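You operate a simulated robot arm through the tools that you are given. There is no shell and no other tool. Be economical: measure what you need, move in short steps, check, and stop when the job is done.

You are at the controls of a simulated robot arm. One attempt, no reset.

Task
Start the fans and cool the cellar air to 10 degrees.
Fine: vent shut and return damper open before the fans breaker goes on; cold dial at 10.

It is judged by the outcome, as a careful person would: the job done as asked, and still so three seconds after it is handed in. It fails if anything else is knocked over, pushed out of place, dropped, spilled or broken.

Robot
A 7-joint arm with a two-finger parallel gripper, fixed in place. Base frame: the origin is at the foot of the arm, x ahead of it, y to its left, z up. Lengths are in mm, angles in degrees, forces in N, time in s.
With the tool pointing down near the work surface it reaches from about 380 to 900 mm from the base axis. Its first joint turns from -115.0 to 115.0 degrees. Payload 3.91 kg.
Tool frame: the origin (TCP) lies between the finger pads and is the grasp point; the fingertips stand 30 mm ahead of it; z points along the fingers, y is the line along which they close. Largest opening 110 mm; finger width 20, thickness 10; the body of the gripper, 48 by 112 mm, starts 55 mm behind the TCP.
Orientation is that of the tool frame in the base frame, as a unit quaternion [w, x, y, z]. With the fingers straight down and closing along the base's y, the tool's x points along the base's -x, its y along +y and its z along -z.

Tools
- The arm moves only by the tool step_arm. Its argument "series" is a list that holds one entry, the list of rows, each a list of 7 numbers: the shift along the base's x, y, z in mm, then the turn, a rotation vector about the base's x, y, z in degrees, then the finger opening in mm, from 0 to 110. In form: [[[tx, ty, tz, rx, ry, rz, hand], ...]]. A call has 1 to 8 rows; each row shifts and turns the commanded pose from where the row before left it. Each row takes 0.2 s and may step no farther than 50 mm and 8.6 degrees from the row before; otherwise, or with a gripper value out of range, the whole call is refused. A pose out of reach is approached as far as the arm can. The call stops where the force on the tool passes 80 N (or 10 N more than at its start, if that is more) or the arm is blocked; 0.2 s more then pass. The fingers move at their own pace (about 153 mm/s each) and stop on an object; they squeeze with about 22 N. The grip force told is the motor's: it shows also when the fingers shut on nothing. Time passes only in rows, and 0.2 s behind the last, so rows that do not move let the fingers close. The reply holds the time, the measured pose of the TCP, the force on the tool along the base axes, the opening and the grip force, in the units named above and with some noise, and new pictures: "views" is both (left out), scene, wrist or none.
- Cameras (640 x 400 px; columns grow to the right, rows downward): "scene" is fixed at [51.3, -649.4, 1649]; the picture's right is [0.77, -0.64, 0.00], its down [-0.19, -0.23, -0.96] and it looks along [0.61, 0.74, -0.29] (base axes); focal length 352 px, centre (320, 200). "wrist" rides on the gripper at [72, 17, -103] in the tool frame; the picture's right is [-0.23, 0.97, 0.00], its down [-0.76, -0.18, -0.62] and it looks along [-0.61, -0.14, 0.78] (tool axes); focal length 222 px, centre (320, 200). There is no depth. A picture from a camera that has moved, and an enlarged one, comes with that camera's place and axes in the base frame and with its lens.
- raise_lower(by): slides the trunk up (or, below 0, down) by that many mm; the arm rides with it, the base frame stays. It gives what a move gives, with no picture.
- close_up(camera, box): a new picture of the part [left, top, right, bottom] of that camera's present view, enlarged. No time passes.
- sign_off(): hands the job in; it is judged then, once.

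Go step by step. Nothing tells you positions but the pictures and the camera data: compare them with the known pose of the tool, close in by small moves and look again before you grip or let go. The budget is 120 turns and 170 pictures, counting those below and the enlarged ones. Unless the task says otherwise, let go and move clear before handing in, and close with one line.

The tools are called after "Request:" by a JSON object that holds its "method" and its "body". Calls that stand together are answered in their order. step_arm: Moves the arm, as the interface text tells. Its arguments: {"type":"object","properties":{"series":{"type":"array"},"views":{"type":"string","enum":["both","scene","wrist","none"]}},"required":["series"]} The other tools are called the same way: raise_lower (by) slides the trunk up or down; close_up (camera, box) takes an enlarged picture of a part of a camera's view; sign_off () hands the job in.

At the start:

```text
clock: 0.0
tool_pos: [488.9, 221.9, 1465.8]
ee_rot: [0.0, 0.0, 1.0, 0.0]
contact_force: [-0.5, -0.2, 0.6]
opening: 110.1
gripper_force: 0.0
trunk travel left (down, up): [-925.0, 65.0]
```

scene: 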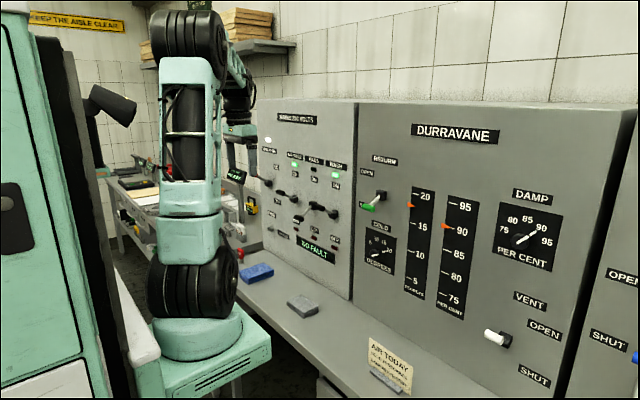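
wrist: 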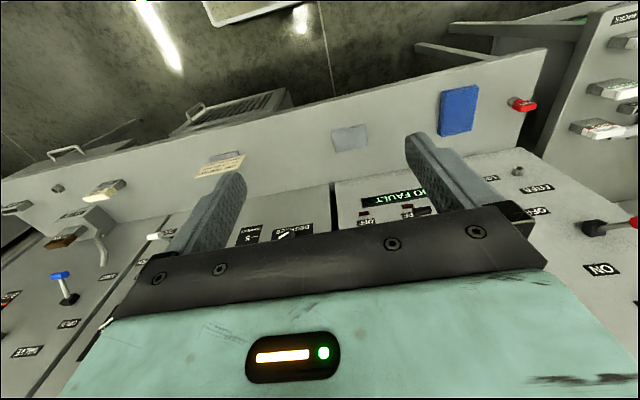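

I see a panel with two sections: a breaker board on the left and the DURRAVANE climate panel with return lever, cold dial and vent lever. I'll take enlarged pictures to read them.

Request:
{"method": "close_up", "body": {"camera": "scene", "box": [250, 100, 360, 270]}}

Request:
{"method": "close_up", "body": {"camera": "scene", "box": [355, 140, 475, 320]}}

Request:
{"method": "close_up", "body": {"camera": "scene", "box": [460, 180, 640, 400]}}

Request:
{"method": "close_up", "body": {"camera": "scene", "box": [340, 320, 440, 400]}}

```text
2.35 times, centred on (305, 185) of scene
camera zoom: at [51.3, -649.4, 1649.0], right [0.77, -0.64, 0.0], down [-0.19, -0.23, -0.96], along [0.61, 0.74, -0.29], focal length 828 px, centre (355, 235)
```

zoom: 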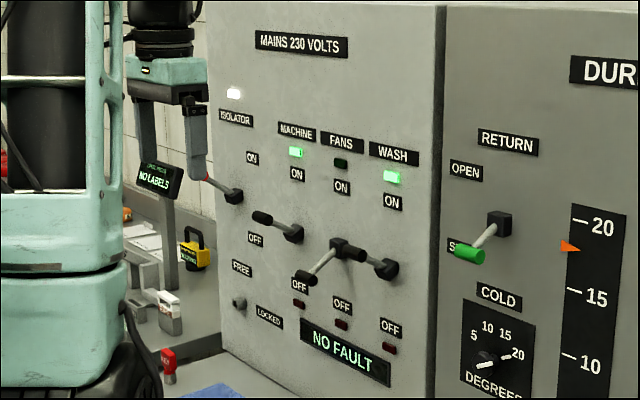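

```text
2.22 times, centred on (415, 230) of scene
camera zoom: at [51.3, -649.4, 1649.0], right [0.77, -0.64, 0.0], down [-0.19, -0.23, -0.96], along [0.61, 0.74, -0.29], focal length 782 px, centre (109, 133)
```

zoom: 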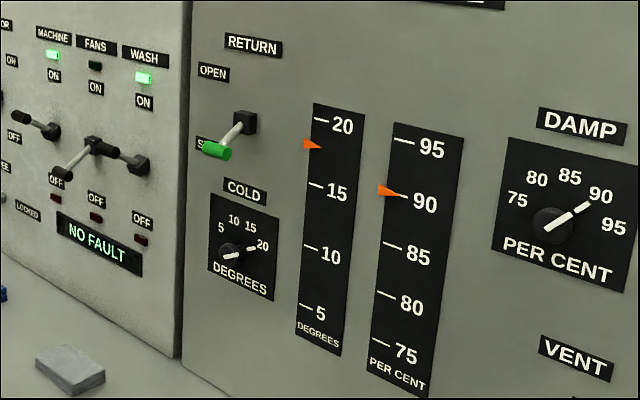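

```text
1.82 times, centred on (550, 290) of scene
camera zoom: at [51.3, -649.4, 1649.0], right [0.77, -0.64, 0.0], down [-0.19, -0.23, -0.96], along [0.61, 0.74, -0.29], focal length 640 px, centre (-98, 36)
```

zoom: 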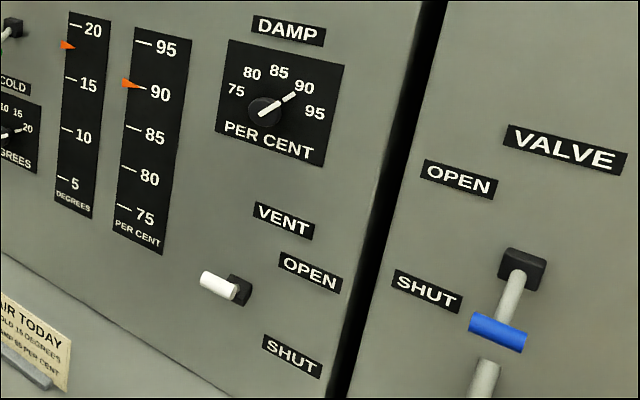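

```text
5.00 times, centred on (390, 360) of scene
camera zoom: at [51.3, -649.4, 1649.0], right [0.77, -0.64, 0.0], down [-0.19, -0.23, -0.96], along [0.61, 0.74, -0.29], focal length 1760 px, centre (-30, -600)
```

zoom: 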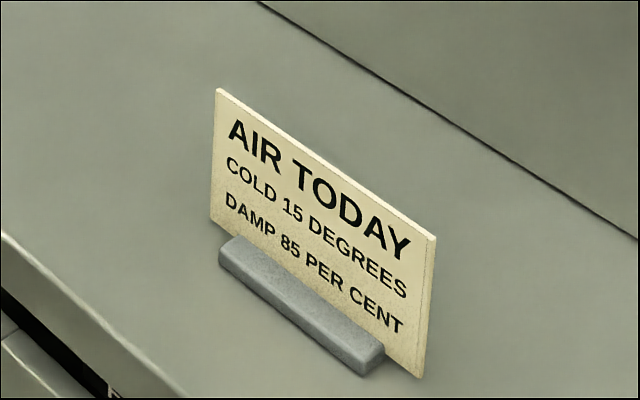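

The plan: vent lever down to SHUT, return lever up to OPEN, cold dial to 10 (the card's 15 is not what I was asked for), then the fans breaker up. The panel face is near x≈860 and faces me, so I first turn the tool to point along +x.

Request:
{"method": "step_arm", "body": {"series": [[[0, 0, -10, 0, -8.5, 0, 60], [0, 0, -10, 0, -8.5, 0, 40], [0, 0, -10, 0, -8.5, 0, 20], [0, 0, -10, 0, -8.5, 0, 0], [0, 0, -10, 0, -8.5, 0, 0], [0, 0, -10, 0, -8.5, 0, 0]]], "views": "none"}}

Request:
{"method": "step_arm", "body": {"series": [[[0, 0, -20, 0, -8.5, 0, 0], [0, 0, -20, 0, -8.5, 0, 0], [0, 0, -20, 0, -8.5, 0, 0], [0, 0, -20, 0, -8.5, 0, 0], [0, 0, -20, 0, -5, 0, 0], [0, 0, 0, 0, 0, 0, 0]]]}}

```text
clock: 1.4
tool_pos: [489.7, 220.3, 1406.5]
ee_rot: [0.431, 0.0, 0.902, 0.001]
contact_force: [-0.6, -0.5, -0.5]
opening: 0.0
gripper_force: 22.0
trunk travel left (down, up): [-925.0, 65.0]
```

```text
clock: 2.8
tool_pos: [490.7, 222.0, 1306.2]
ee_rot: [0.707, -0.001, 0.707, 0.001]
contact_force: [0.0, -0.4, -0.8]
opening: 0.0
gripper_force: 22.5
trunk travel left (down, up): [-925.0, 65.0]
camera wrist: at [387.4, 239.6, 1232.0], right [0.0, 0.97, 0.23], down [-0.62, -0.18, 0.76], along [0.78, -0.14, 0.61], focal length 222 px, centre (320, 200)
```

scene: 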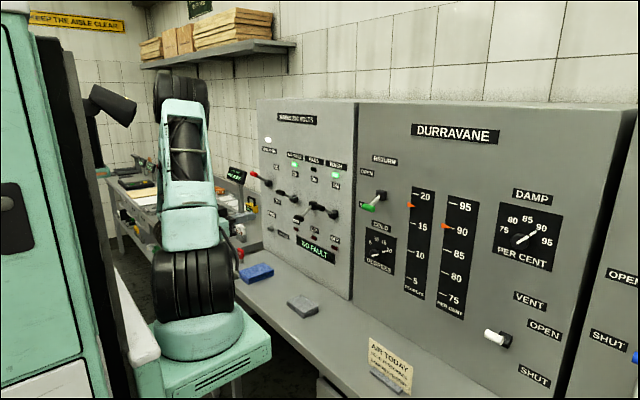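
wrist: 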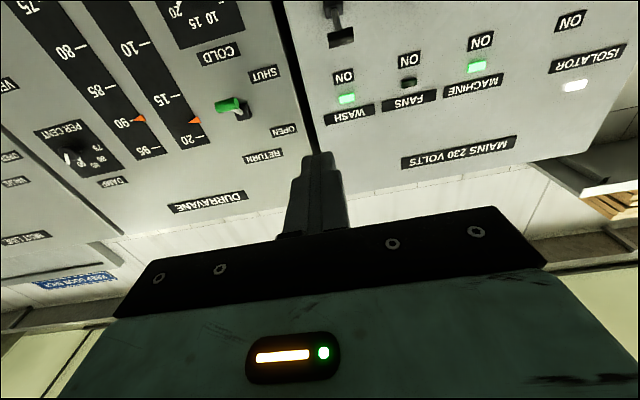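

The tool now points at the panel. I estimate the vent handle near (820,-370,1085), the return handle near (818,49,1311), the cold dial near (860,40,1152) and the fans handle near (805,388,1190); next I move over to the vent.

Request:
{"method": "step_arm", "body": {"series": [[[6, -48, 0, 0, 0, 0, 0], [6, -48, 0, 0, 0, 0, 0], [6, -48, 0, 0, 0, 0, 0], [6, -48, -10, 0, 0, 0, 0], [6, -48, -10, 0, 0, 0, 0], [6, -48, -10, 0, 0, 0, 0], [6, -48, -10, 0, 0, 0, 0], [6, -48, -10, 0, 0, 0, 0]]], "views": "none"}}

Request:
{"method": "step_arm", "body": {"series": [[[20, -40, -20, 0, 0, 0, 0], [20, -40, -20, 0, 0, 0, 0], [20, -40, -20, 0, 0, 0, 0], [20, -40, -20, 0, 0, 0, 0], [20, -40, -10, 0, 0, 0, 0], [0, 0, 0, 0, 0, 0, 0]]]}}

```text
clock: 4.6
tool_pos: [648.5, -11.5, 1215.9]
ee_rot: [0.707, 0.001, 0.707, -0.001]
contact_force: [-0.3, 0.9, 0.5]
opening: 0.0
gripper_force: 21.7
out of reach, approached as far as the arm can: row 2, 3, 4, 5, 6, 7, 8
trunk travel left (down, up): [-925.0, 65.0]
```

```text
clock: 6.0
tool_pos: [709.3, -19.0, 1181.1]
ee_rot: [0.705, 0.005, 0.709, -0.013]
contact_force: [0.4, 0.3, 0.2]
opening: 0.0
gripper_force: 22.1
out of reach, approached as far as the arm can: row 1, 2, 3, 4, 5
trunk travel left (down, up): [-925.0, 65.0]
camera wrist: at [606.2, 1.3, 1108.7], right [0.03, 0.98, 0.22], down [-0.62, -0.15, 0.77], along [0.78, -0.16, 0.6], focal length 222 px, centre (320, 200)
```

scene: 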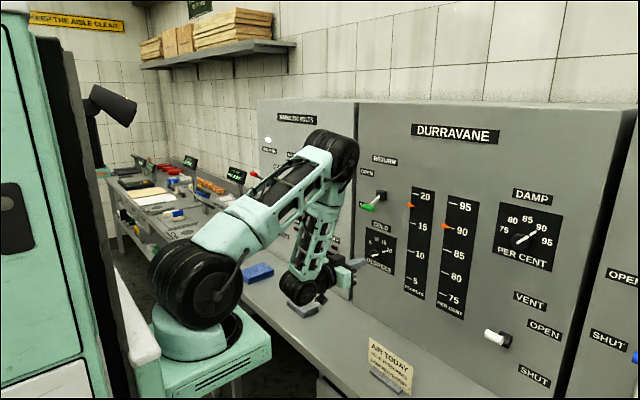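
wrist: 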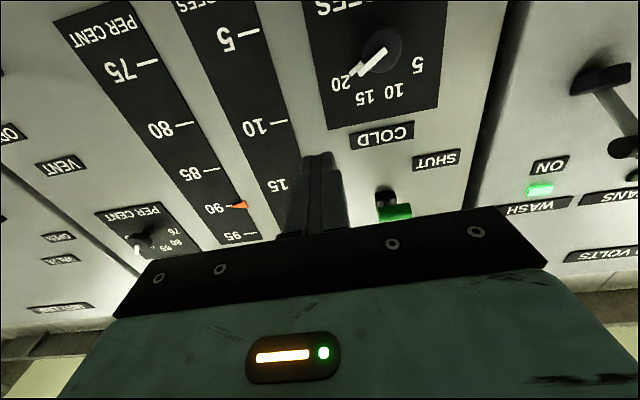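

The last rows were out of reach because the hand was too close to the arm's base with the tool level. I check where the command stands and try moving sideways further out.

Request:
{"method": "step_arm", "body": {"series": [[[0, 0, 0, 0, 0, 0, 0], [0, -30, 0, 0, 0, 0, 0], [0, -30, 0, 0, 0, 0, 0]]], "views": "none"}}

```text
clock: 6.8
tool_pos: [701.4, -18.2, 1196.7]
ee_rot: [0.706, 0.004, 0.708, -0.008]
contact_force: [0.4, 0.6, 0.0]
opening: 0.0
gripper_force: 22.6
out of reach, approached as far as the arm can: row 2, 3
trunk travel left (down, up): [-925.0, 65.0]
```

It seems a wrist joint limit blocks moving right with this heading. I try yawing the tool towards the right as I move.

Request:
{"method": "step_arm", "body": {"series": [[[0, -20, 0, 0, 0, -8, 0], [0, -20, 0, 0, 0, -8, 0], [0, 0, 0, 0, 0, 0, 0]]], "views": "scene"}}

```text
clock: 7.6
tool_pos: [700.1, -58.7, 1194.5]
ee_rot: [0.7, 0.099, 0.7, -0.099]
contact_force: [-0.6, -0.3, 0.9]
opening: 0.2
gripper_force: 22.4
trunk travel left (down, up): [-925.0, 65.0]
```

scene: 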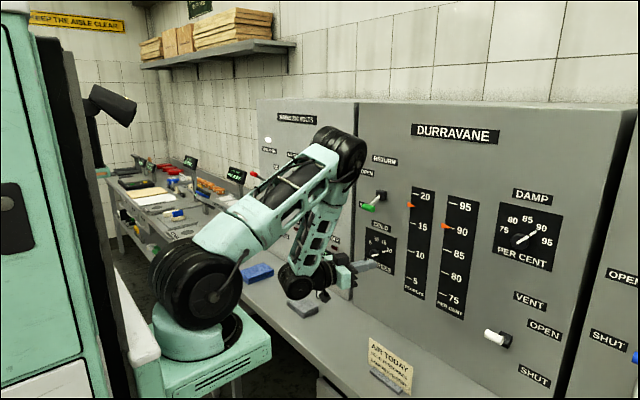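

Yawing frees it up. I keep going right towards the vent with gentle yaw.

Request:
{"method": "step_arm", "body": {"series": [[[0, -34, -5, 0, 0, -4, 0], [0, -34, -5, 0, 0, -4, 0], [0, -34, -5, 0, 0, -4, 0], [0, -34, -5, 0, 0, -4, 0], [0, -34, -5, 0, 0, -4, 0], [0, -34, -5, 0, 0, -4, 0], [0, -34, -5, 0, 0, 0, 0], [0, 0, 0, 0, 0, 0, 0]]]}}

```text
clock: 9.4
tool_pos: [699.3, -297.1, 1161.5]
ee_rot: [0.664, 0.242, 0.664, -0.242]
contact_force: [-0.7, -0.4, -0.6]
opening: 0.1
gripper_force: 22.0
trunk travel left (down, up): [-925.0, 65.0]
camera wrist: at [631.6, -216.4, 1088.0], right [0.63, 0.75, 0.23], down [-0.59, 0.26, 0.76], along [0.51, -0.61, 0.61], focal length 222 px, centre (320, 200)
```

scene: 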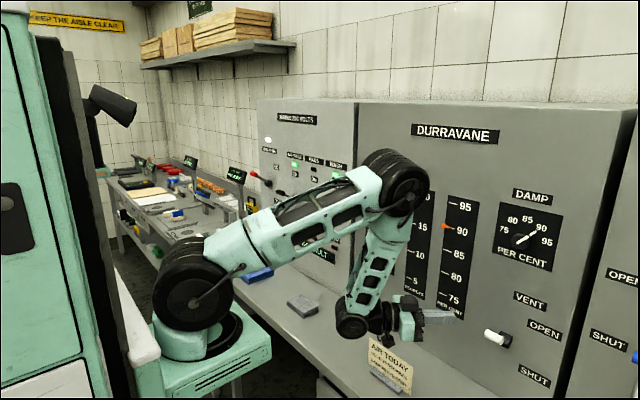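
wrist: 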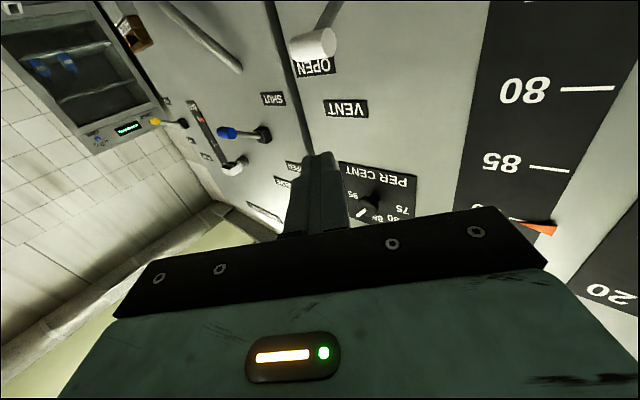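

The vent handle is a horizontal white bar at about (805,-371,1102), now up at OPEN. I bring the closed fingertips above it.

Request:
{"method": "step_arm", "body": {"series": [[[23, -14, -3, 0, 0, 0, 0], [23, -14, -3, 0, 0, 0, 0], [23, -14, -3, 0, 0, 0, 0], [24, -14, -5, 0, 0, 0, 0], [0, 0, 0, 0, 0, 0, 0]]]}}

```text
clock: 10.6
tool_pos: [791.6, -352.8, 1147.5]
ee_rot: [0.664, 0.241, 0.665, -0.242]
contact_force: [0.2, 0.7, 0.1]
opening: 0.0
gripper_force: 22.1
trunk travel left (down, up): [-925.0, 65.0]
camera wrist: at [724.2, -272.7, 1073.9], right [0.63, 0.75, 0.23], down [-0.59, 0.26, 0.76], along [0.51, -0.61, 0.61], focal length 222 px, centre (320, 200)
```

scene: 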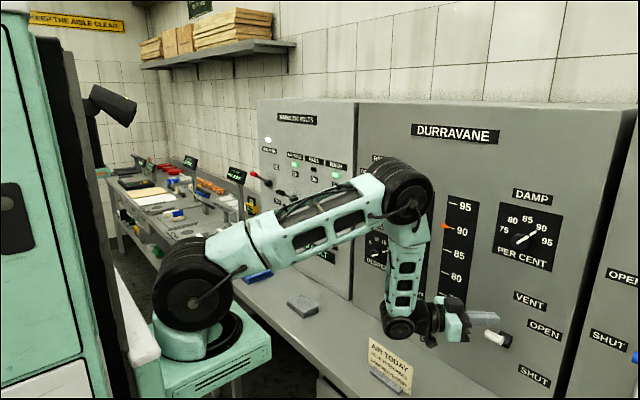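
wrist: 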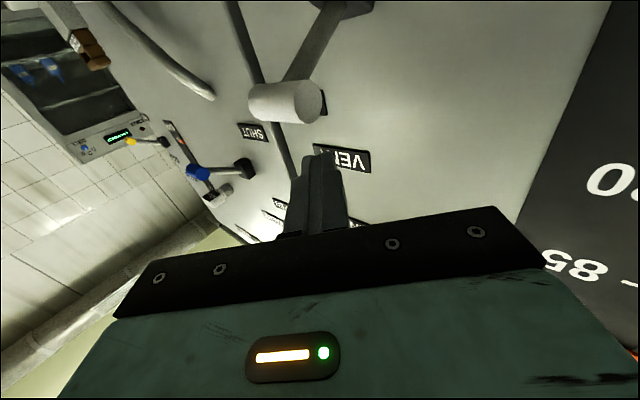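

The fingertips are over the bar, so I push it down to SHUT.

Request:
{"method": "step_arm", "body": {"series": [[[0, 0, -15, 0, 0, 0, 0], [0, 0, -15, 0, 0, 0, 0], [0, 0, -15, 0, 0, 0, 0], [0, 0, -15, 0, 0, 0, 0], [0, 0, -15, 0, 0, 0, 0], [0, 0, -12, 0, 0, 0, 0], [0, 0, 0, 0, 0, 0, 0]]]}}

```text
clock: 12.2
tool_pos: [793.9, -352.7, 1060.3]
ee_rot: [0.665, 0.241, 0.665, -0.241]
contact_force: [0.5, -0.2, 0.2]
opening: 0.2
gripper_force: 22.1
trunk travel left (down, up): [-925.0, 65.0]
camera wrist: at [724.5, -272.3, 986.8], right [0.63, 0.75, 0.23], down [-0.59, 0.26, 0.76], along [0.51, -0.61, 0.61], focal length 222 px, centre (320, 200)
```

scene: 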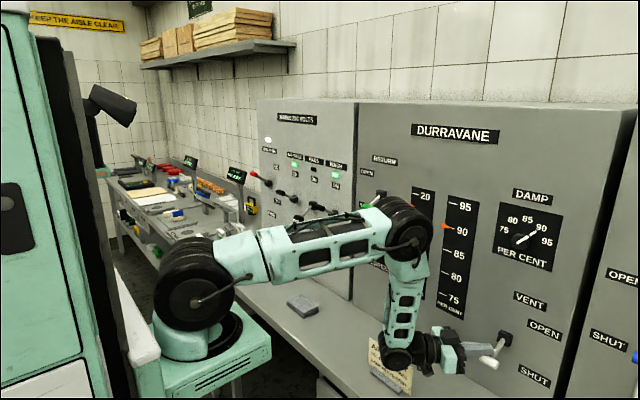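
wrist: 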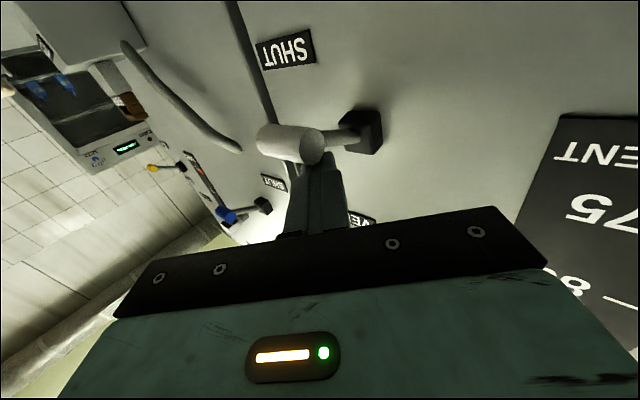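

The bar is now at about z=1035, close to the mirror position of SHUT. I press slightly further to feel for the stop.

Request:
{"method": "step_arm", "body": {"series": [[[0, 0, -6, 0, 0, 0, 0], [0, 0, -6, 0, 0, 0, 0], [0, 0, 0, 0, 0, 0, 0]]], "views": "none"}}

Request:
{"method": "close_up", "body": {"camera": "scene", "box": [420, 270, 580, 400]}}

```text
clock: 13.0
tool_pos: [792.1, -353.2, 1049.9]
ee_rot: [0.665, 0.242, 0.663, -0.242]
contact_force: [-3.6, 1.9, 11.7]
opening: 0.0
gripper_force: 22.3
trunk travel left (down, up): [-925.0, 65.0]
```

```text
3.08 times, centred on (500, 335) of scene
camera zoom: at [51.3, -649.4, 1649.0], right [0.77, -0.64, 0.0], down [-0.19, -0.23, -0.96], along [0.61, 0.74, -0.29], focal length 1083 px, centre (-234, -215)
```

zoom: 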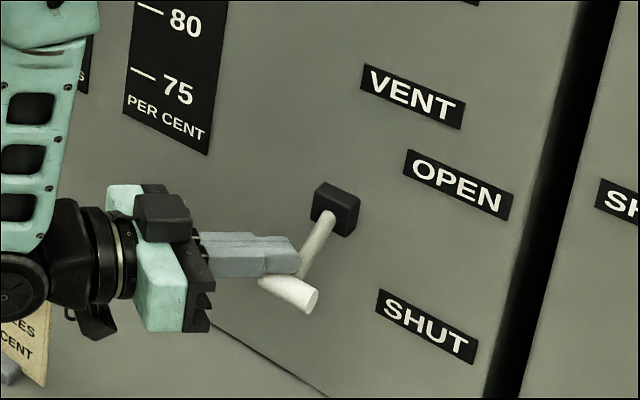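

The lever is at its stop at SHUT. I lift off, back away and check it.

Request:
{"method": "step_arm", "body": {"series": [[[0, 0, 15, 0, 0, 0, 0], [-20, 15, 15, 0, 0, 0, 0], [-30, 25, 15, 0, 0, 0, 0], [-30, 25, 10, 0, 0, 3, 0], [0, 40, 10, 0, 0, 5, 0], [0, 40, 10, 0, 0, 5, 0], [0, 40, 10, 0, 0, 5, 0]]], "views": "none"}}

Request:
{"method": "step_arm", "body": {"series": [[[0, 40, 20, 0, 0, 4, 0], [0, 40, 20, 0, 0, 4, 0], [0, 40, 20, 0, 0, 4, 0], [0, 40, 20, 0, 0, 2, 0], [0, 40, 20, 0, 0, 0, 0], [0, 30, 20, 0, 0, 0, 0], [0, 0, 0, 0, 0, 0, 0]]]}}

```text
clock: 14.6
tool_pos: [712.3, -166.3, 1133.6]
ee_rot: [0.694, 0.134, 0.694, -0.135]
contact_force: [-0.8, -0.6, -0.5]
opening: 0.3
gripper_force: 22.1
trunk travel left (down, up): [-925.0, 65.0]
```

```text
clock: 16.2
tool_pos: [712.3, 64.1, 1253.1]
ee_rot: [0.706, 0.049, 0.705, -0.049]
contact_force: [0.9, -0.4, 0.4]
opening: 0.0
gripper_force: 21.9
trunk travel left (down, up): [-925.0, 65.0]
camera wrist: at [612.5, 95.3, 1180.2], right [0.14, 0.96, 0.23], down [-0.64, -0.09, 0.76], along [0.76, -0.25, 0.61], focal length 222 px, centre (320, 200)
```

scene: 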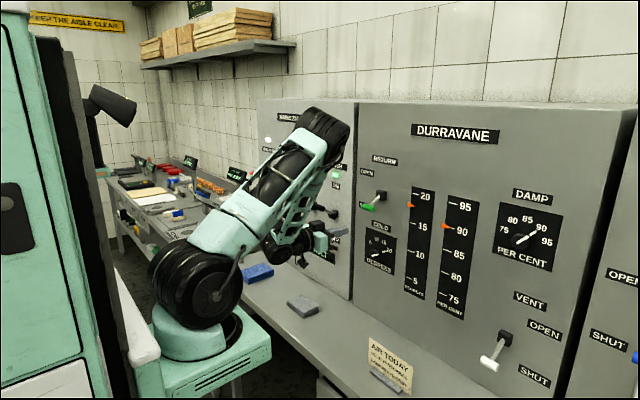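
wrist: 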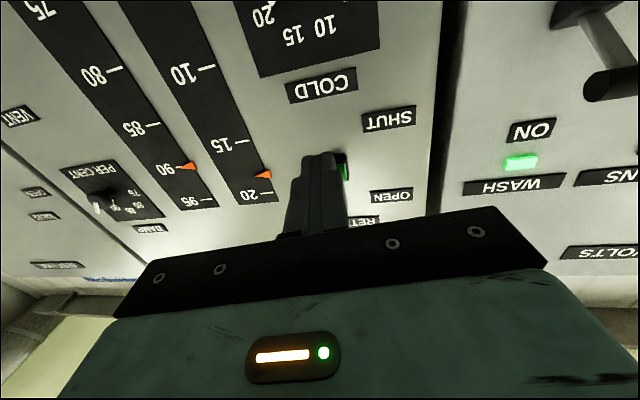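

The vent is at SHUT. The return handle is around (818,48,1308), so I put the fingertips underneath it.

Request:
{"method": "step_arm", "body": {"series": [[[28, -4, 7, 0, 0, 0, 0], [28, -4, 7, 0, 0, 0, 0], [28, -4, 6, 0, 0, 0, 0], [0, 0, 0, 0, 0, 0, 0]]]}}

Request:
{"method": "close_up", "body": {"camera": "scene", "box": [290, 140, 450, 300]}}

```text
clock: 17.2
tool_pos: [797.4, 50.9, 1273.1]
ee_rot: [0.706, 0.049, 0.705, -0.049]
contact_force: [0.6, 0.0, -1.0]
opening: 0.0
gripper_force: 21.7
trunk travel left (down, up): [-925.0, 65.0]
camera wrist: at [697.1, 83.4, 1200.0], right [0.14, 0.96, 0.23], down [-0.64, -0.09, 0.76], along [0.75, -0.25, 0.61], focal length 222 px, centre (320, 200)
```

scene: 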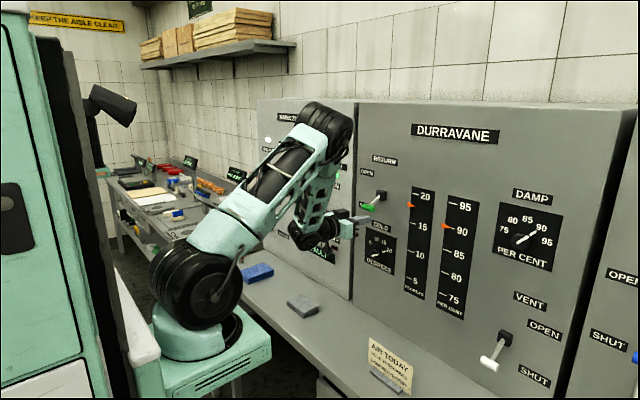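
wrist: 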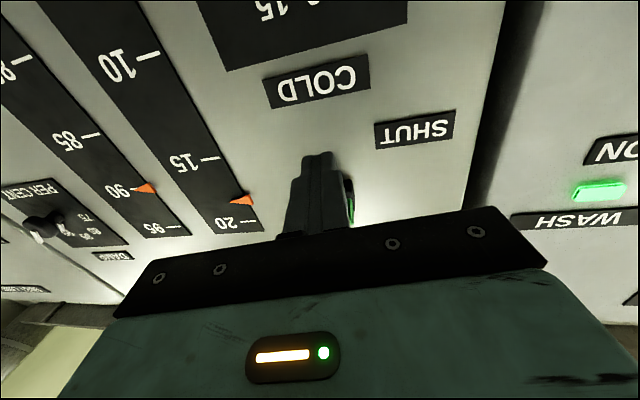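

```text
2.50 times, centred on (370, 220) of scene
camera zoom: at [51.3, -649.4, 1649.0], right [0.77, -0.64, 0.0], down [-0.19, -0.23, -0.96], along [0.61, 0.74, -0.29], focal length 880 px, centre (195, 150)
```

zoom: 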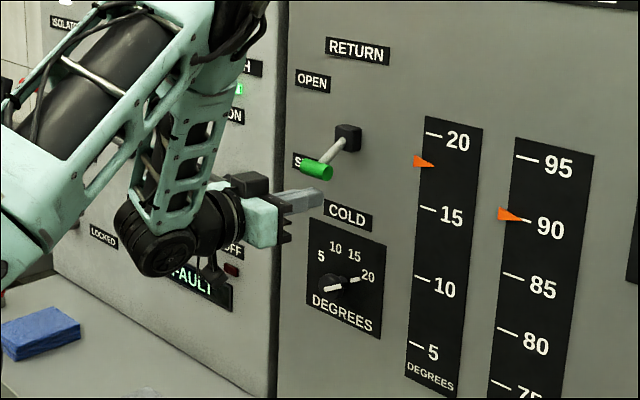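

The fingertips sit right under the green bar, so I push it up to OPEN.

Request:
{"method": "step_arm", "body": {"series": [[[0, 0, 15, 0, 0, 0, 0], [0, 0, 15, 0, 0, 0, 0], [0, 0, 15, 0, 0, 0, 0], [0, 0, 15, 0, 0, 0, 0], [0, 0, 15, 0, 0, 0, 0], [0, 0, 8, 0, 0, 0, 0], [0, 0, 0, 0, 0, 0, 0]]], "views": "none"}}

Request:
{"method": "close_up", "body": {"camera": "scene", "box": [290, 140, 450, 300]}}

```text
clock: 18.8
tool_pos: [796.2, 50.4, 1348.7]
ee_rot: [0.701, 0.049, 0.71, -0.05]
contact_force: [-10.5, 0.3, -41.6]
opening: 0.2
gripper_force: 22.1
trunk travel left (down, up): [-925.0, 65.0]
```

```text
2.50 times, centred on (370, 220) of scene
camera zoom: at [51.3, -649.4, 1649.0], right [0.77, -0.64, 0.0], down [-0.19, -0.23, -0.96], along [0.61, 0.74, -0.29], focal length 880 px, centre (195, 150)
```

zoom: 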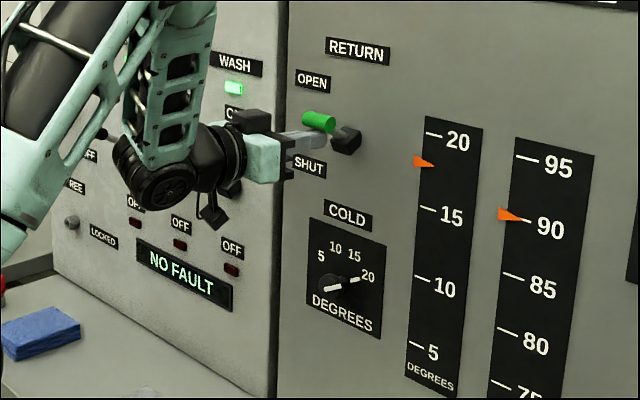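

The return is at its OPEN stop. I drop off the handle, back away and get a good look at the cold dial with the wrist camera.

Request:
{"method": "step_arm", "body": {"series": [[[0, 0, -15, 0, 0, 0, 0], [-30, 0, -15, 0, 0, 0, 0], [-35, 0, -40, 0, 0, 4, 0], [-35, 0, -45, 0, 0, 4, 0], [0, 0, -45, 0, 0, 0, 0], [0, 0, -45, 0, 0, 0, 0], [0, 0, -45, 0, 0, 0, 0], [0, 0, -20, 0, 0, 0, 0]]]}}

Request:
{"method": "close_up", "body": {"camera": "scene", "box": [350, 150, 450, 280]}}

```text
refused: row 3 steps farther than a row can; nothing moved
```

```text
3.08 times, centred on (400, 215) of scene
camera zoom: at [51.3, -649.4, 1649.0], right [0.77, -0.64, 0.0], down [-0.19, -0.23, -0.96], along [0.61, 0.74, -0.29], focal length 1083 px, centre (74, 154)
```

zoom: 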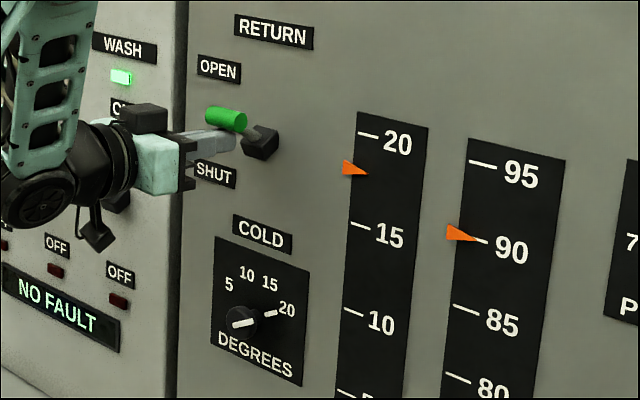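

That call was refused because one step was too long, and nothing moved. I send it again with smaller steps.

Request:
{"method": "step_arm", "body": {"series": [[[0, 0, -15, 0, 0, 0, 0], [-30, 0, -15, 0, 0, 0, 0], [-33, 0, -30, 0, 0, 4, 0], [-33, 0, -30, 0, 0, 4, 0], [0, 0, -48, 0, 0, 0, 0], [0, 0, -48, 0, 0, 0, 0], [0, 0, -48, 0, 0, 0, 0], [0, 0, -40, 0, 0, 0, 0]]]}}

```text
clock: 20.6
tool_pos: [700.0, 49.8, 1082.1]
ee_rot: [0.708, -0.001, 0.706, 0.002]
contact_force: [-0.3, -0.5, 0.0]
opening: 0.0
gripper_force: 22.0
trunk travel left (down, up): [-925.0, 65.0]
camera wrist: at [597.1, 68.3, 1008.7], right [0.0, 0.97, 0.23], down [-0.62, -0.18, 0.76], along [0.78, -0.14, 0.61], focal length 222 px, centre (320, 200)
```

scene: 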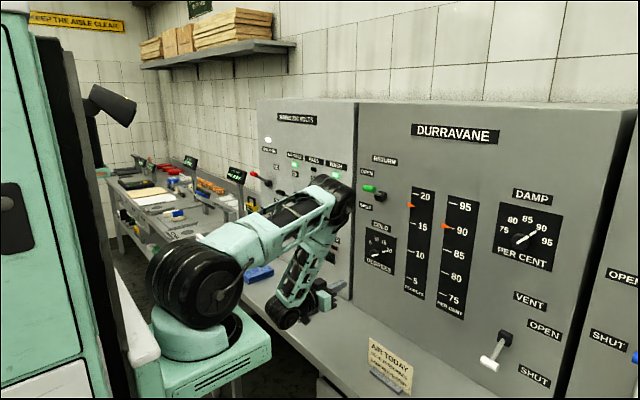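
wrist: 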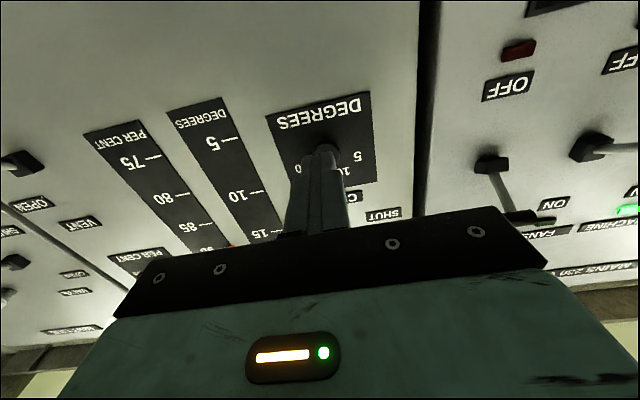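

The fingers hide the dial, so I shift up to where it shows clear above them.

Request:
{"method": "step_arm", "body": {"series": [[[0, -8, 40, 0, 0, 0, 0], [0, -8, 40, 0, 0, 0, 0], [0, 0, 0, 0, 0, 0, 0]]], "views": "wrist"}}

Request:
{"method": "close_up", "body": {"camera": "wrist", "box": [240, 0, 400, 140]}}

```text
clock: 21.4
tool_pos: [699.8, 35.7, 1161.5]
ee_rot: [0.707, 0.0, 0.707, -0.001]
contact_force: [0.1, 0.1, -0.2]
opening: 0.0
gripper_force: 21.8
trunk travel left (down, up): [-925.0, 65.0]
camera wrist: at [597.0, 52.9, 1088.8], right [0.0, 0.97, 0.23], down [-0.62, -0.18, 0.76], along [0.78, -0.14, 0.61], focal length 222 px, centre (320, 200)
```

wrist: 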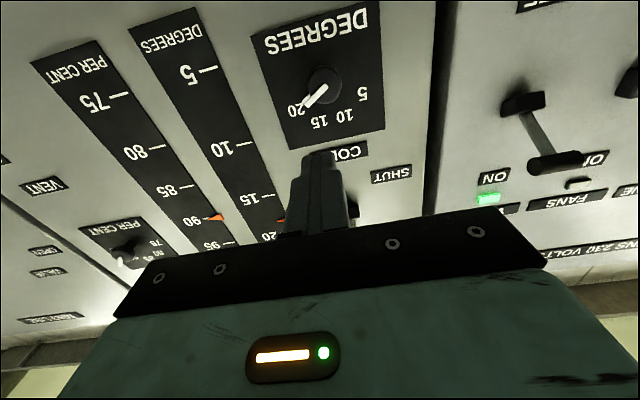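

```text
2.86 times, centred on (320, 70) of wrist
camera zoom: at [597.0, 52.9, 1088.8], right [0.0, 0.97, 0.23], down [-0.62, -0.18, 0.76], along [0.78, -0.14, 0.61], focal length 635 px, centre (320, 571)
```

zoom: 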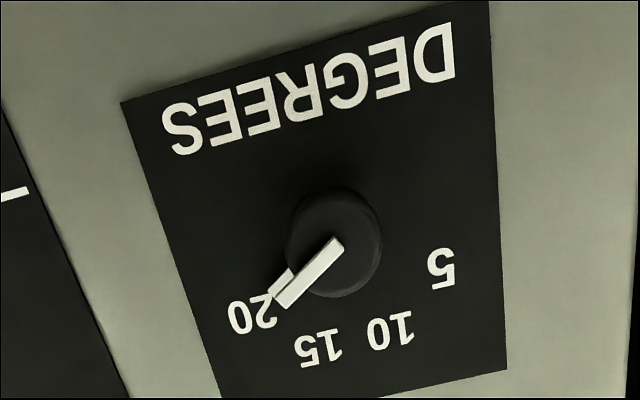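

The dial reads 20, with its centre near (y=47, z=1140), and the scale runs about 40° per 5 degrees. To reach 10 the knob must turn about 80° counter-clockwise, so I pre-roll the tool +60° to grip square to the pointer and then turn back.

Request:
{"method": "step_arm", "body": {"series": [[[0, 2, -3, 8.5, 0, 0, 20], [0, 2, -3, 8.5, 0, 0, 40], [0, 2, -3, 8.5, 0, 0, 60], [0, 2, -3, 8.5, 0, 0, 60], [0, 2, -3, 8.5, 0, 0, 60], [0, 1, -3, 8.5, 0, 0, 60], [0, 0, -3, 8.5, 0, 0, 60], [0, 0, 0, 0, 0, 0, 60]]]}}

Request:
{"method": "close_up", "body": {"camera": "wrist", "box": [220, 20, 420, 200]}}

```text
clock: 23.2
tool_pos: [686.7, 173.8, 1318.4]
ee_rot: [0.611, 0.353, 0.622, 0.34]
contact_force: [0.4, 0.1, -0.3]
opening: 60.0
gripper_force: 0.0
out of reach, approached as far as the arm can: row 2, 3, 4, 5, 6, 7
trunk travel left (down, up): [-925.0, 65.0]
camera wrist: at [583.4, 246.0, 1297.9], right [0.03, 0.31, 0.95], down [-0.62, -0.74, 0.26], along [0.78, -0.6, 0.18], focal length 222 px, centre (320, 200)
```

scene: 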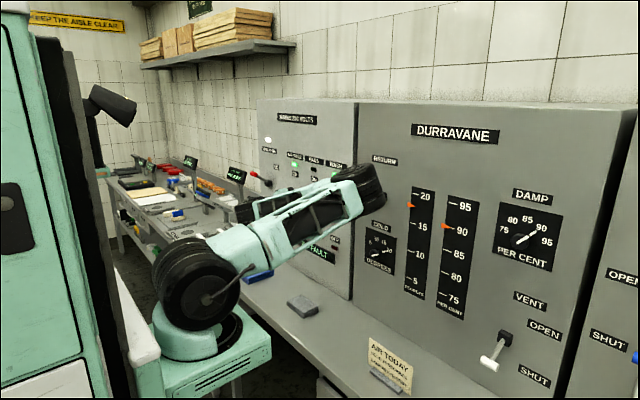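
wrist: 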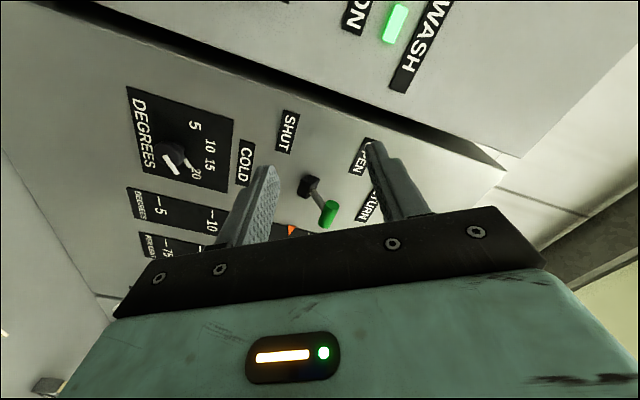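

```text
2.22 times, centred on (320, 110) of wrist
camera zoom: at [583.4, 246.0, 1297.9], right [0.03, 0.31, 0.95], down [-0.62, -0.74, 0.26], along [0.78, -0.6, 0.18], focal length 494 px, centre (320, 400)
```

zoom: 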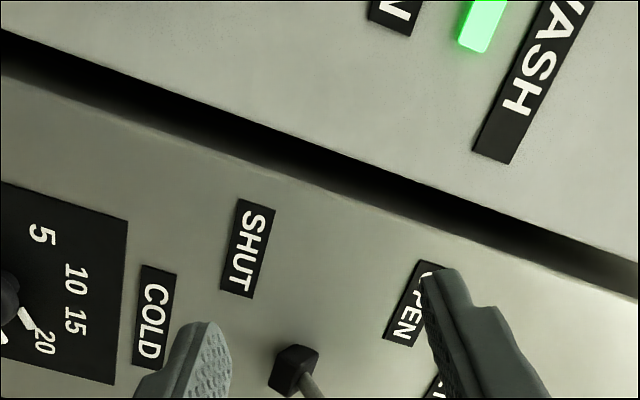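

The positive roll hit a limit and the arm wandered, so I won't use it. I undo it carefully, back to zero roll and near the dial, to see whether negative roll is free.

Request:
{"method": "step_arm", "body": {"series": [[[0, 0, 0, -8.5, 0, 0, 60], [0, 0, 0, -8.5, 0, 0, 60], [0, 0, 0, -8.5, 0, 0, 60], [0, 0, 0, -8.5, 0, 0, 60], [0, 0, 0, -8.5, 0, 0, 60], [0, 0, 0, -8.5, 0, 0, 60], [0, 0, 0, -8.5, 0, 0, 60], [0, 0, 0, 0, 0, 0, 60]]], "views": "scene"}}

```text
clock: 25.0
tool_pos: [686.9, 173.3, 1319.1]
ee_rot: [0.707, -0.001, 0.707, 0.001]
contact_force: [-0.2, -0.1, 1.1]
opening: 60.0
gripper_force: 0.0
trunk travel left (down, up): [-925.0, 65.0]
```

scene: 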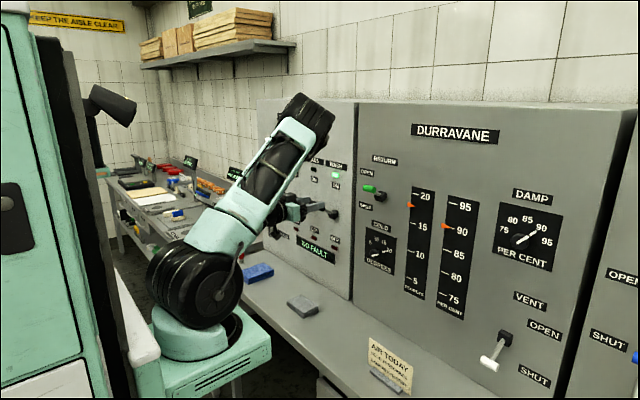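

Recovered, and the levers are untouched. I go back in front of the dial at standoff and roll negative.

Request:
{"method": "step_arm", "body": {"series": [[[3, -30, -30, 0, 0, 0, 60], [3, -30, -30, 0, 0, 0, 60], [3, -30, -30, 0, 0, 0, 60], [3, -30, -30, 0, 0, 0, 60], [0, -6, -30, 0, 0, 0, 60], [0, 0, -28, 0, 0, 0, 60], [0, 0, 0, 0, 0, 0, 60]]], "views": "none"}}

Request:
{"method": "step_arm", "body": {"series": [[[0, 0, 0, -8, 0, 0, 60], [0, 0, 0, -8, 0, 0, 60], [0, 0, 0, -8, 0, 0, 60], [0, 0, 0, -8, 0, 0, 60], [0, 0, 0, -8, 0, 0, 60], [0, 0, 0, 0, 0, 0, 60]]]}}

```text
clock: 26.6
tool_pos: [698.1, 45.2, 1140.8]
ee_rot: [0.707, 0.0, 0.707, -0.001]
contact_force: [-1.3, 0.0, -0.7]
opening: 59.9
gripper_force: 0.1
trunk travel left (down, up): [-925.0, 65.0]
```

```text
clock: 28.0
tool_pos: [698.5, 45.8, 1142.2]
ee_rot: [0.664, -0.243, 0.664, -0.243]
contact_force: [0.3, 0.5, -0.8]
opening: 59.8
gripper_force: 0.0
trunk travel left (down, up): [-925.0, 65.0]
camera wrist: at [595.5, 14.2, 1074.4], right [0.0, 0.89, -0.45], down [-0.62, 0.35, 0.7], along [0.78, 0.28, 0.56], focal length 222 px, centre (320, 200)
```

scene: 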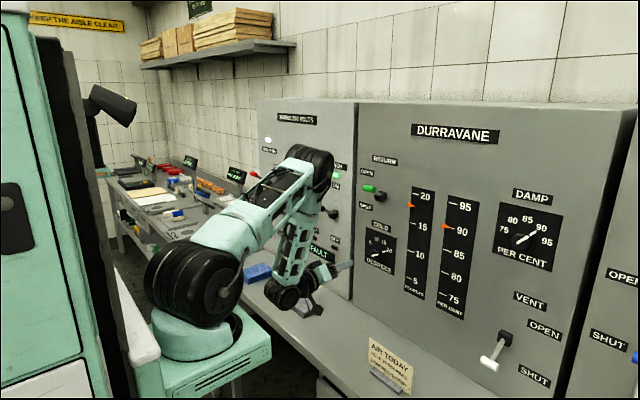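
wrist: 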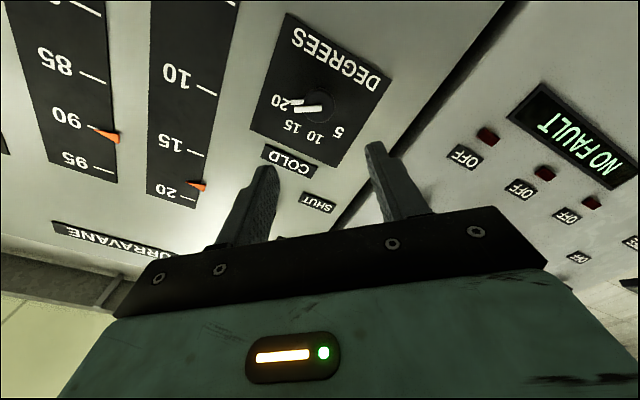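

Negative roll is free here. I check how far it goes: −120° is the same square grip by symmetry, and the full turn would end at −200°.

Request:
{"method": "step_arm", "body": {"series": [[[0, 0, 0, -8.5, 0, 0, 60], [0, 0, 0, -8.5, 0, 0, 60], [0, 0, 0, -8.5, 0, 0, 60], [0, 0, 0, -8.5, 0, 0, 60], [0, 0, 0, -8.5, 0, 0, 60], [0, 0, 0, -8.5, 0, 0, 60], [0, 0, 0, -8.5, 0, 0, 60], [0, 0, 0, -8.5, 0, 0, 60]]], "views": "none"}}

Request:
{"method": "step_arm", "body": {"series": [[[0, 0, 0, -8.5, 0, 0, 60], [0, 0, 0, -3.5, 0, 0, 60], [0, 0, 0, 0, 0, 0, 60]]]}}

```text
clock: 29.8
tool_pos: [698.3, 46.3, 1140.9]
ee_rot: [-0.415, 0.573, -0.414, 0.573]
contact_force: [-0.1, 0.0, -0.3]
opening: 60.0
gripper_force: 0.0
trunk travel left (down, up): [-925.0, 65.0]
```

```text
clock: 30.6
tool_pos: [699.3, 46.2, 1141.9]
ee_rot: [-0.353, 0.613, -0.353, 0.613]
contact_force: [-0.5, -0.4, 0.3]
opening: 60.1
gripper_force: 0.1
trunk travel left (down, up): [-925.0, 65.0]
camera wrist: at [595.5, -23.2, 1162.1], right [0.0, -0.29, -0.96], down [-0.62, 0.75, -0.23], along [0.78, 0.6, -0.18], focal length 222 px, centre (320, 200)
```

scene: 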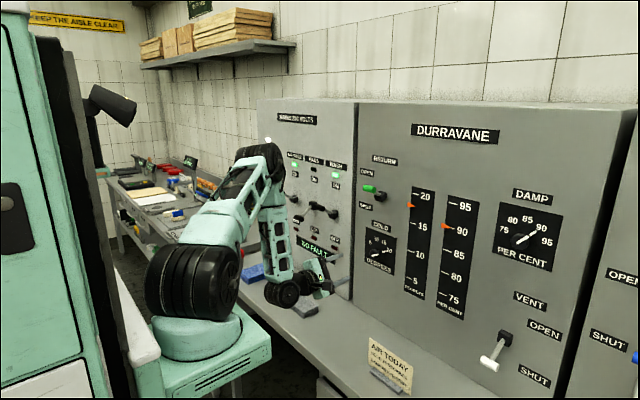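
wrist: 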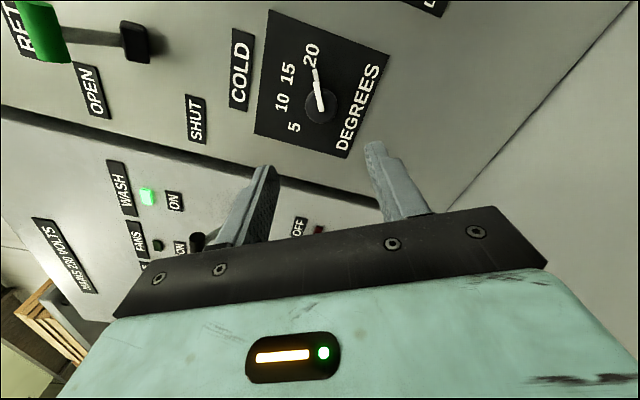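

At −120° all is well and the elbow is well clear. I test the remaining 80° in free air before gripping.

Request:
{"method": "step_arm", "body": {"series": [[[0, 0, 0, -8.5, 0, 0, 60], [0, 0, 0, -8.5, 0, 0, 60], [0, 0, 0, -8.5, 0, 0, 60], [0, 0, 0, -8.5, 0, 0, 60], [0, 0, 0, -8.5, 0, 0, 60], [0, 0, 0, -8.5, 0, 0, 60], [0, 0, 0, -8.5, 0, 0, 60], [0, 0, 0, -8.5, 0, 0, 60]]], "views": "none"}}

Request:
{"method": "step_arm", "body": {"series": [[[0, 0, 0, -8.5, 0, 0, 60], [0, 0, 0, -3.5, 0, 0, 60], [0, 0, 0, 0, 0, 0, 60]]]}}

```text
clock: 32.4
tool_pos: [699.1, 46.2, 1142.5]
ee_rot: [0.05, 0.705, 0.049, 0.705]
contact_force: [0.1, -0.5, -0.1]
opening: 60.0
gripper_force: 0.0
trunk travel left (down, up): [-925.0, 65.0]
```

```text
clock: 33.2
tool_pos: [699.8, 47.4, 1139.6]
ee_rot: [0.123, 0.696, 0.124, 0.696]
contact_force: [0.3, -0.2, 0.7]
opening: 60.0
gripper_force: 0.0
trunk travel left (down, up): [-925.0, 65.0]
camera wrist: at [595.6, 56.9, 1214.2], right [0.0, -0.99, 0.12], down [-0.62, -0.09, -0.78], along [0.78, -0.08, -0.62], focal length 222 px, centre (320, 200)
```

scene: 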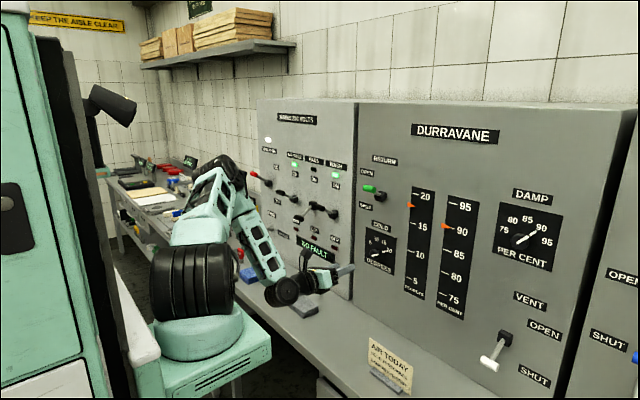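
wrist: 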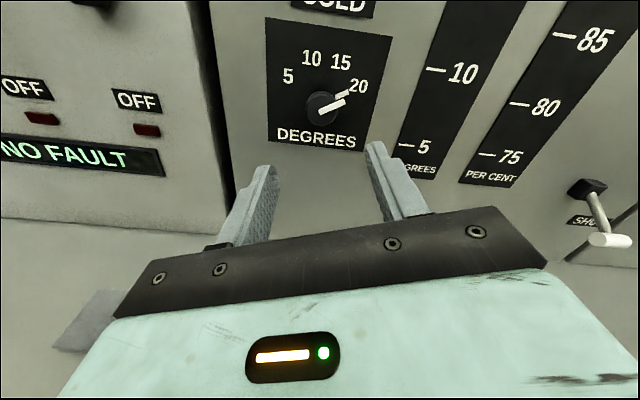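

The full range works, and the knob centre refines to about (y=44, z=1143). I roll back to −120° and creep closer.

Request:
{"method": "step_arm", "body": {"series": [[[8, 0, 0, 8.5, 0, 0, 60], [8, 0, 0, 8.5, 0, 0, 60], [8, 0, 0, 8.5, 0, 0, 60], [8, 0, 0, 8.5, 0, 0, 60], [8, -1, 1, 8.5, 0, 0, 60], [8, -1, 1, 8.5, 0, 0, 60], [8, -1, 1, 8.5, 0, 0, 60], [8, 0, 0, 8.5, 0, 0, 60]]], "views": "none"}}

Request:
{"method": "step_arm", "body": {"series": [[[8, 0, 0, 8.5, 0, 0, 60], [8, 0, 0, 3.5, 0, 0, 60], [0, 0, 0, 0, 0, 0, 60]]]}}

Request:
{"method": "close_up", "body": {"camera": "wrist", "box": [220, 80, 420, 240]}}

Request:
{"method": "close_up", "body": {"camera": "scene", "box": [310, 200, 430, 300]}}

```text
clock: 35.0
tool_pos: [761.8, 45.0, 1144.0]
ee_rot: [-0.287, 0.646, -0.289, 0.646]
contact_force: [0.0, 0.7, -0.7]
opening: 60.0
gripper_force: 0.0
trunk travel left (down, up): [-925.0, 65.0]
```

```text
clock: 35.8
tool_pos: [780.2, 44.5, 1143.3]
ee_rot: [-0.353, 0.612, -0.354, 0.612]
contact_force: [0.2, 0.3, 0.7]
opening: 59.9
gripper_force: 0.0
trunk travel left (down, up): [-925.0, 65.0]
camera wrist: at [675.8, -26.0, 1164.5], right [0.0, -0.29, -0.96], down [-0.62, 0.75, -0.23], along [0.78, 0.6, -0.18], focal length 222 px, centre (320, 200)
```

scene: 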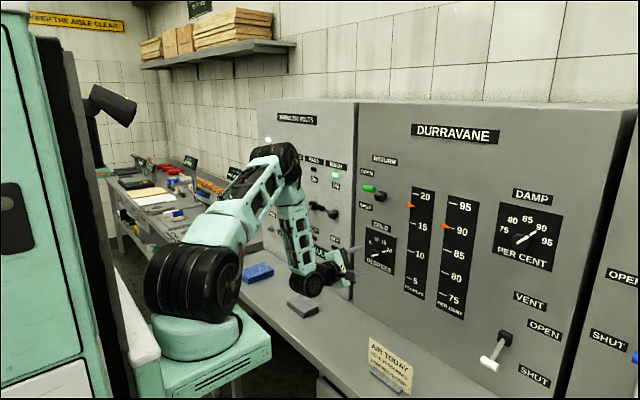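
wrist: 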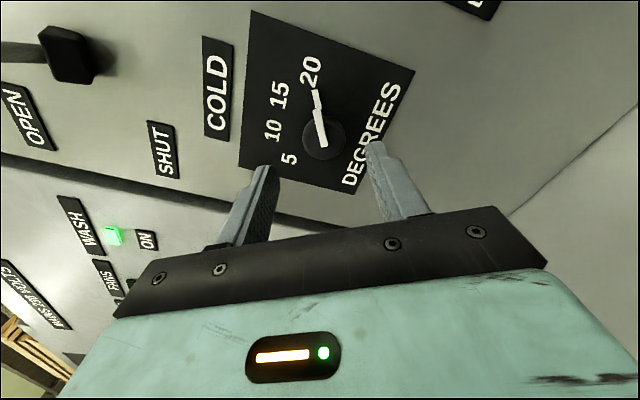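

```text
2.50 times, centred on (320, 160) of wrist
camera zoom: at [675.8, -26.0, 1164.5], right [0.0, -0.29, -0.96], down [-0.62, 0.75, -0.23], along [0.78, 0.6, -0.18], focal length 555 px, centre (320, 300)
```

zoom: 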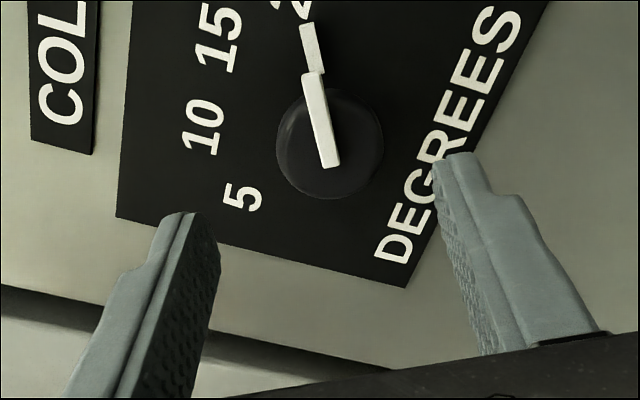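

```text
4.00 times, centred on (370, 250) of scene
camera zoom: at [51.3, -649.4, 1649.0], right [0.77, -0.64, 0.0], down [-0.19, -0.23, -0.96], along [0.61, 0.74, -0.29], focal length 1408 px, centre (120, 0)
```

zoom: 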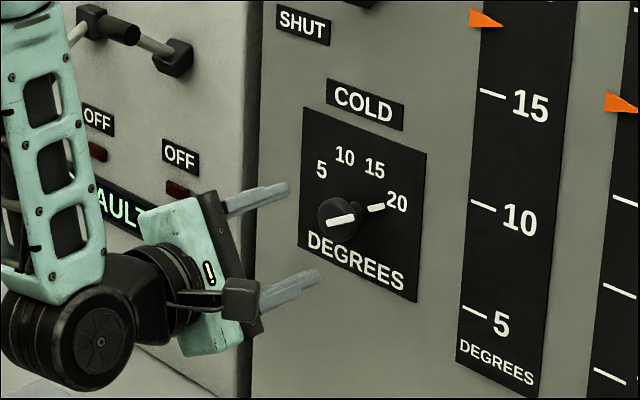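

The knob lines up between the fingers. I advance so they straddle it.

Request:
{"method": "step_arm", "body": {"series": [[[12, 0, 0, 0, 0, 0, 60], [12, 0, -1, 0, 0, 0, 60], [12, -1, -1, 0, 0, 0, 60], [10, 0, 0, 0, 0, 0, 60], [0, 0, 0, 0, 0, 0, 60]]]}}

Request:
{"method": "close_up", "body": {"camera": "wrist", "box": [220, 100, 420, 240]}}

Request:
{"method": "close_up", "body": {"camera": "scene", "box": [310, 200, 430, 300]}}

```text
clock: 37.0
tool_pos: [824.7, 43.9, 1142.8]
ee_rot: [-0.354, 0.612, -0.353, 0.612]
contact_force: [0.1, 0.6, 0.2]
opening: 60.0
gripper_force: 0.0
trunk travel left (down, up): [-925.0, 65.0]
camera wrist: at [721.7, -27.2, 1162.7], right [0.0, -0.29, -0.96], down [-0.62, 0.75, -0.23], along [0.78, 0.6, -0.18], focal length 222 px, centre (320, 200)
```

scene: 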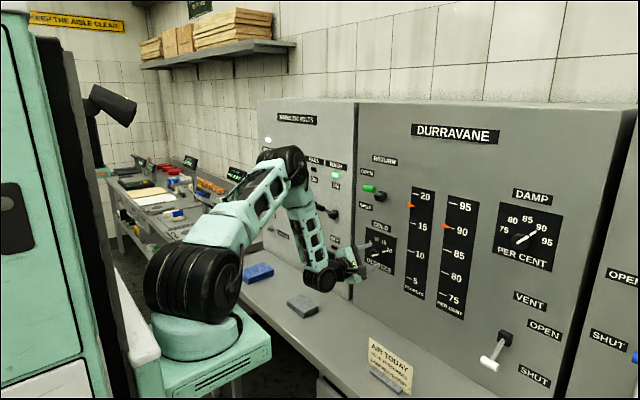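
wrist: 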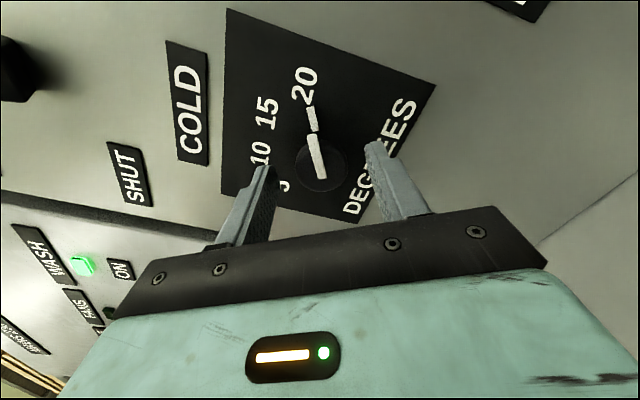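

```text
2.86 times, centred on (320, 170) of wrist
camera zoom: at [721.7, -27.2, 1162.7], right [0.0, -0.29, -0.96], down [-0.62, 0.75, -0.23], along [0.78, 0.6, -0.18], focal length 635 px, centre (320, 286)
```

zoom: 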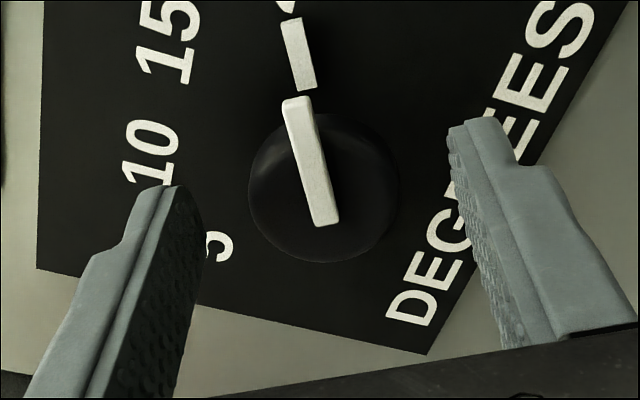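

```text
4.00 times, centred on (370, 250) of scene
camera zoom: at [51.3, -649.4, 1649.0], right [0.77, -0.64, 0.0], down [-0.19, -0.23, -0.96], along [0.61, 0.74, -0.29], focal length 1408 px, centre (120, 0)
```

zoom: 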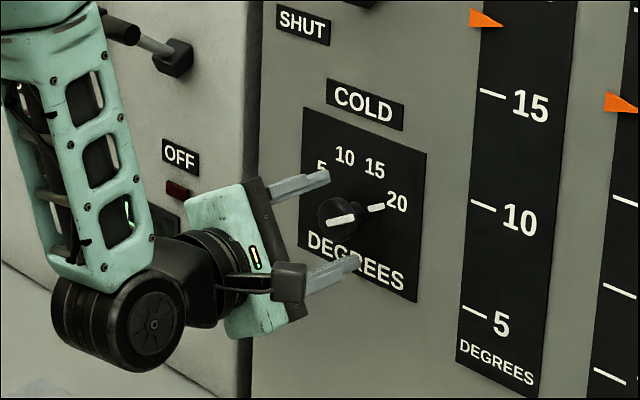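

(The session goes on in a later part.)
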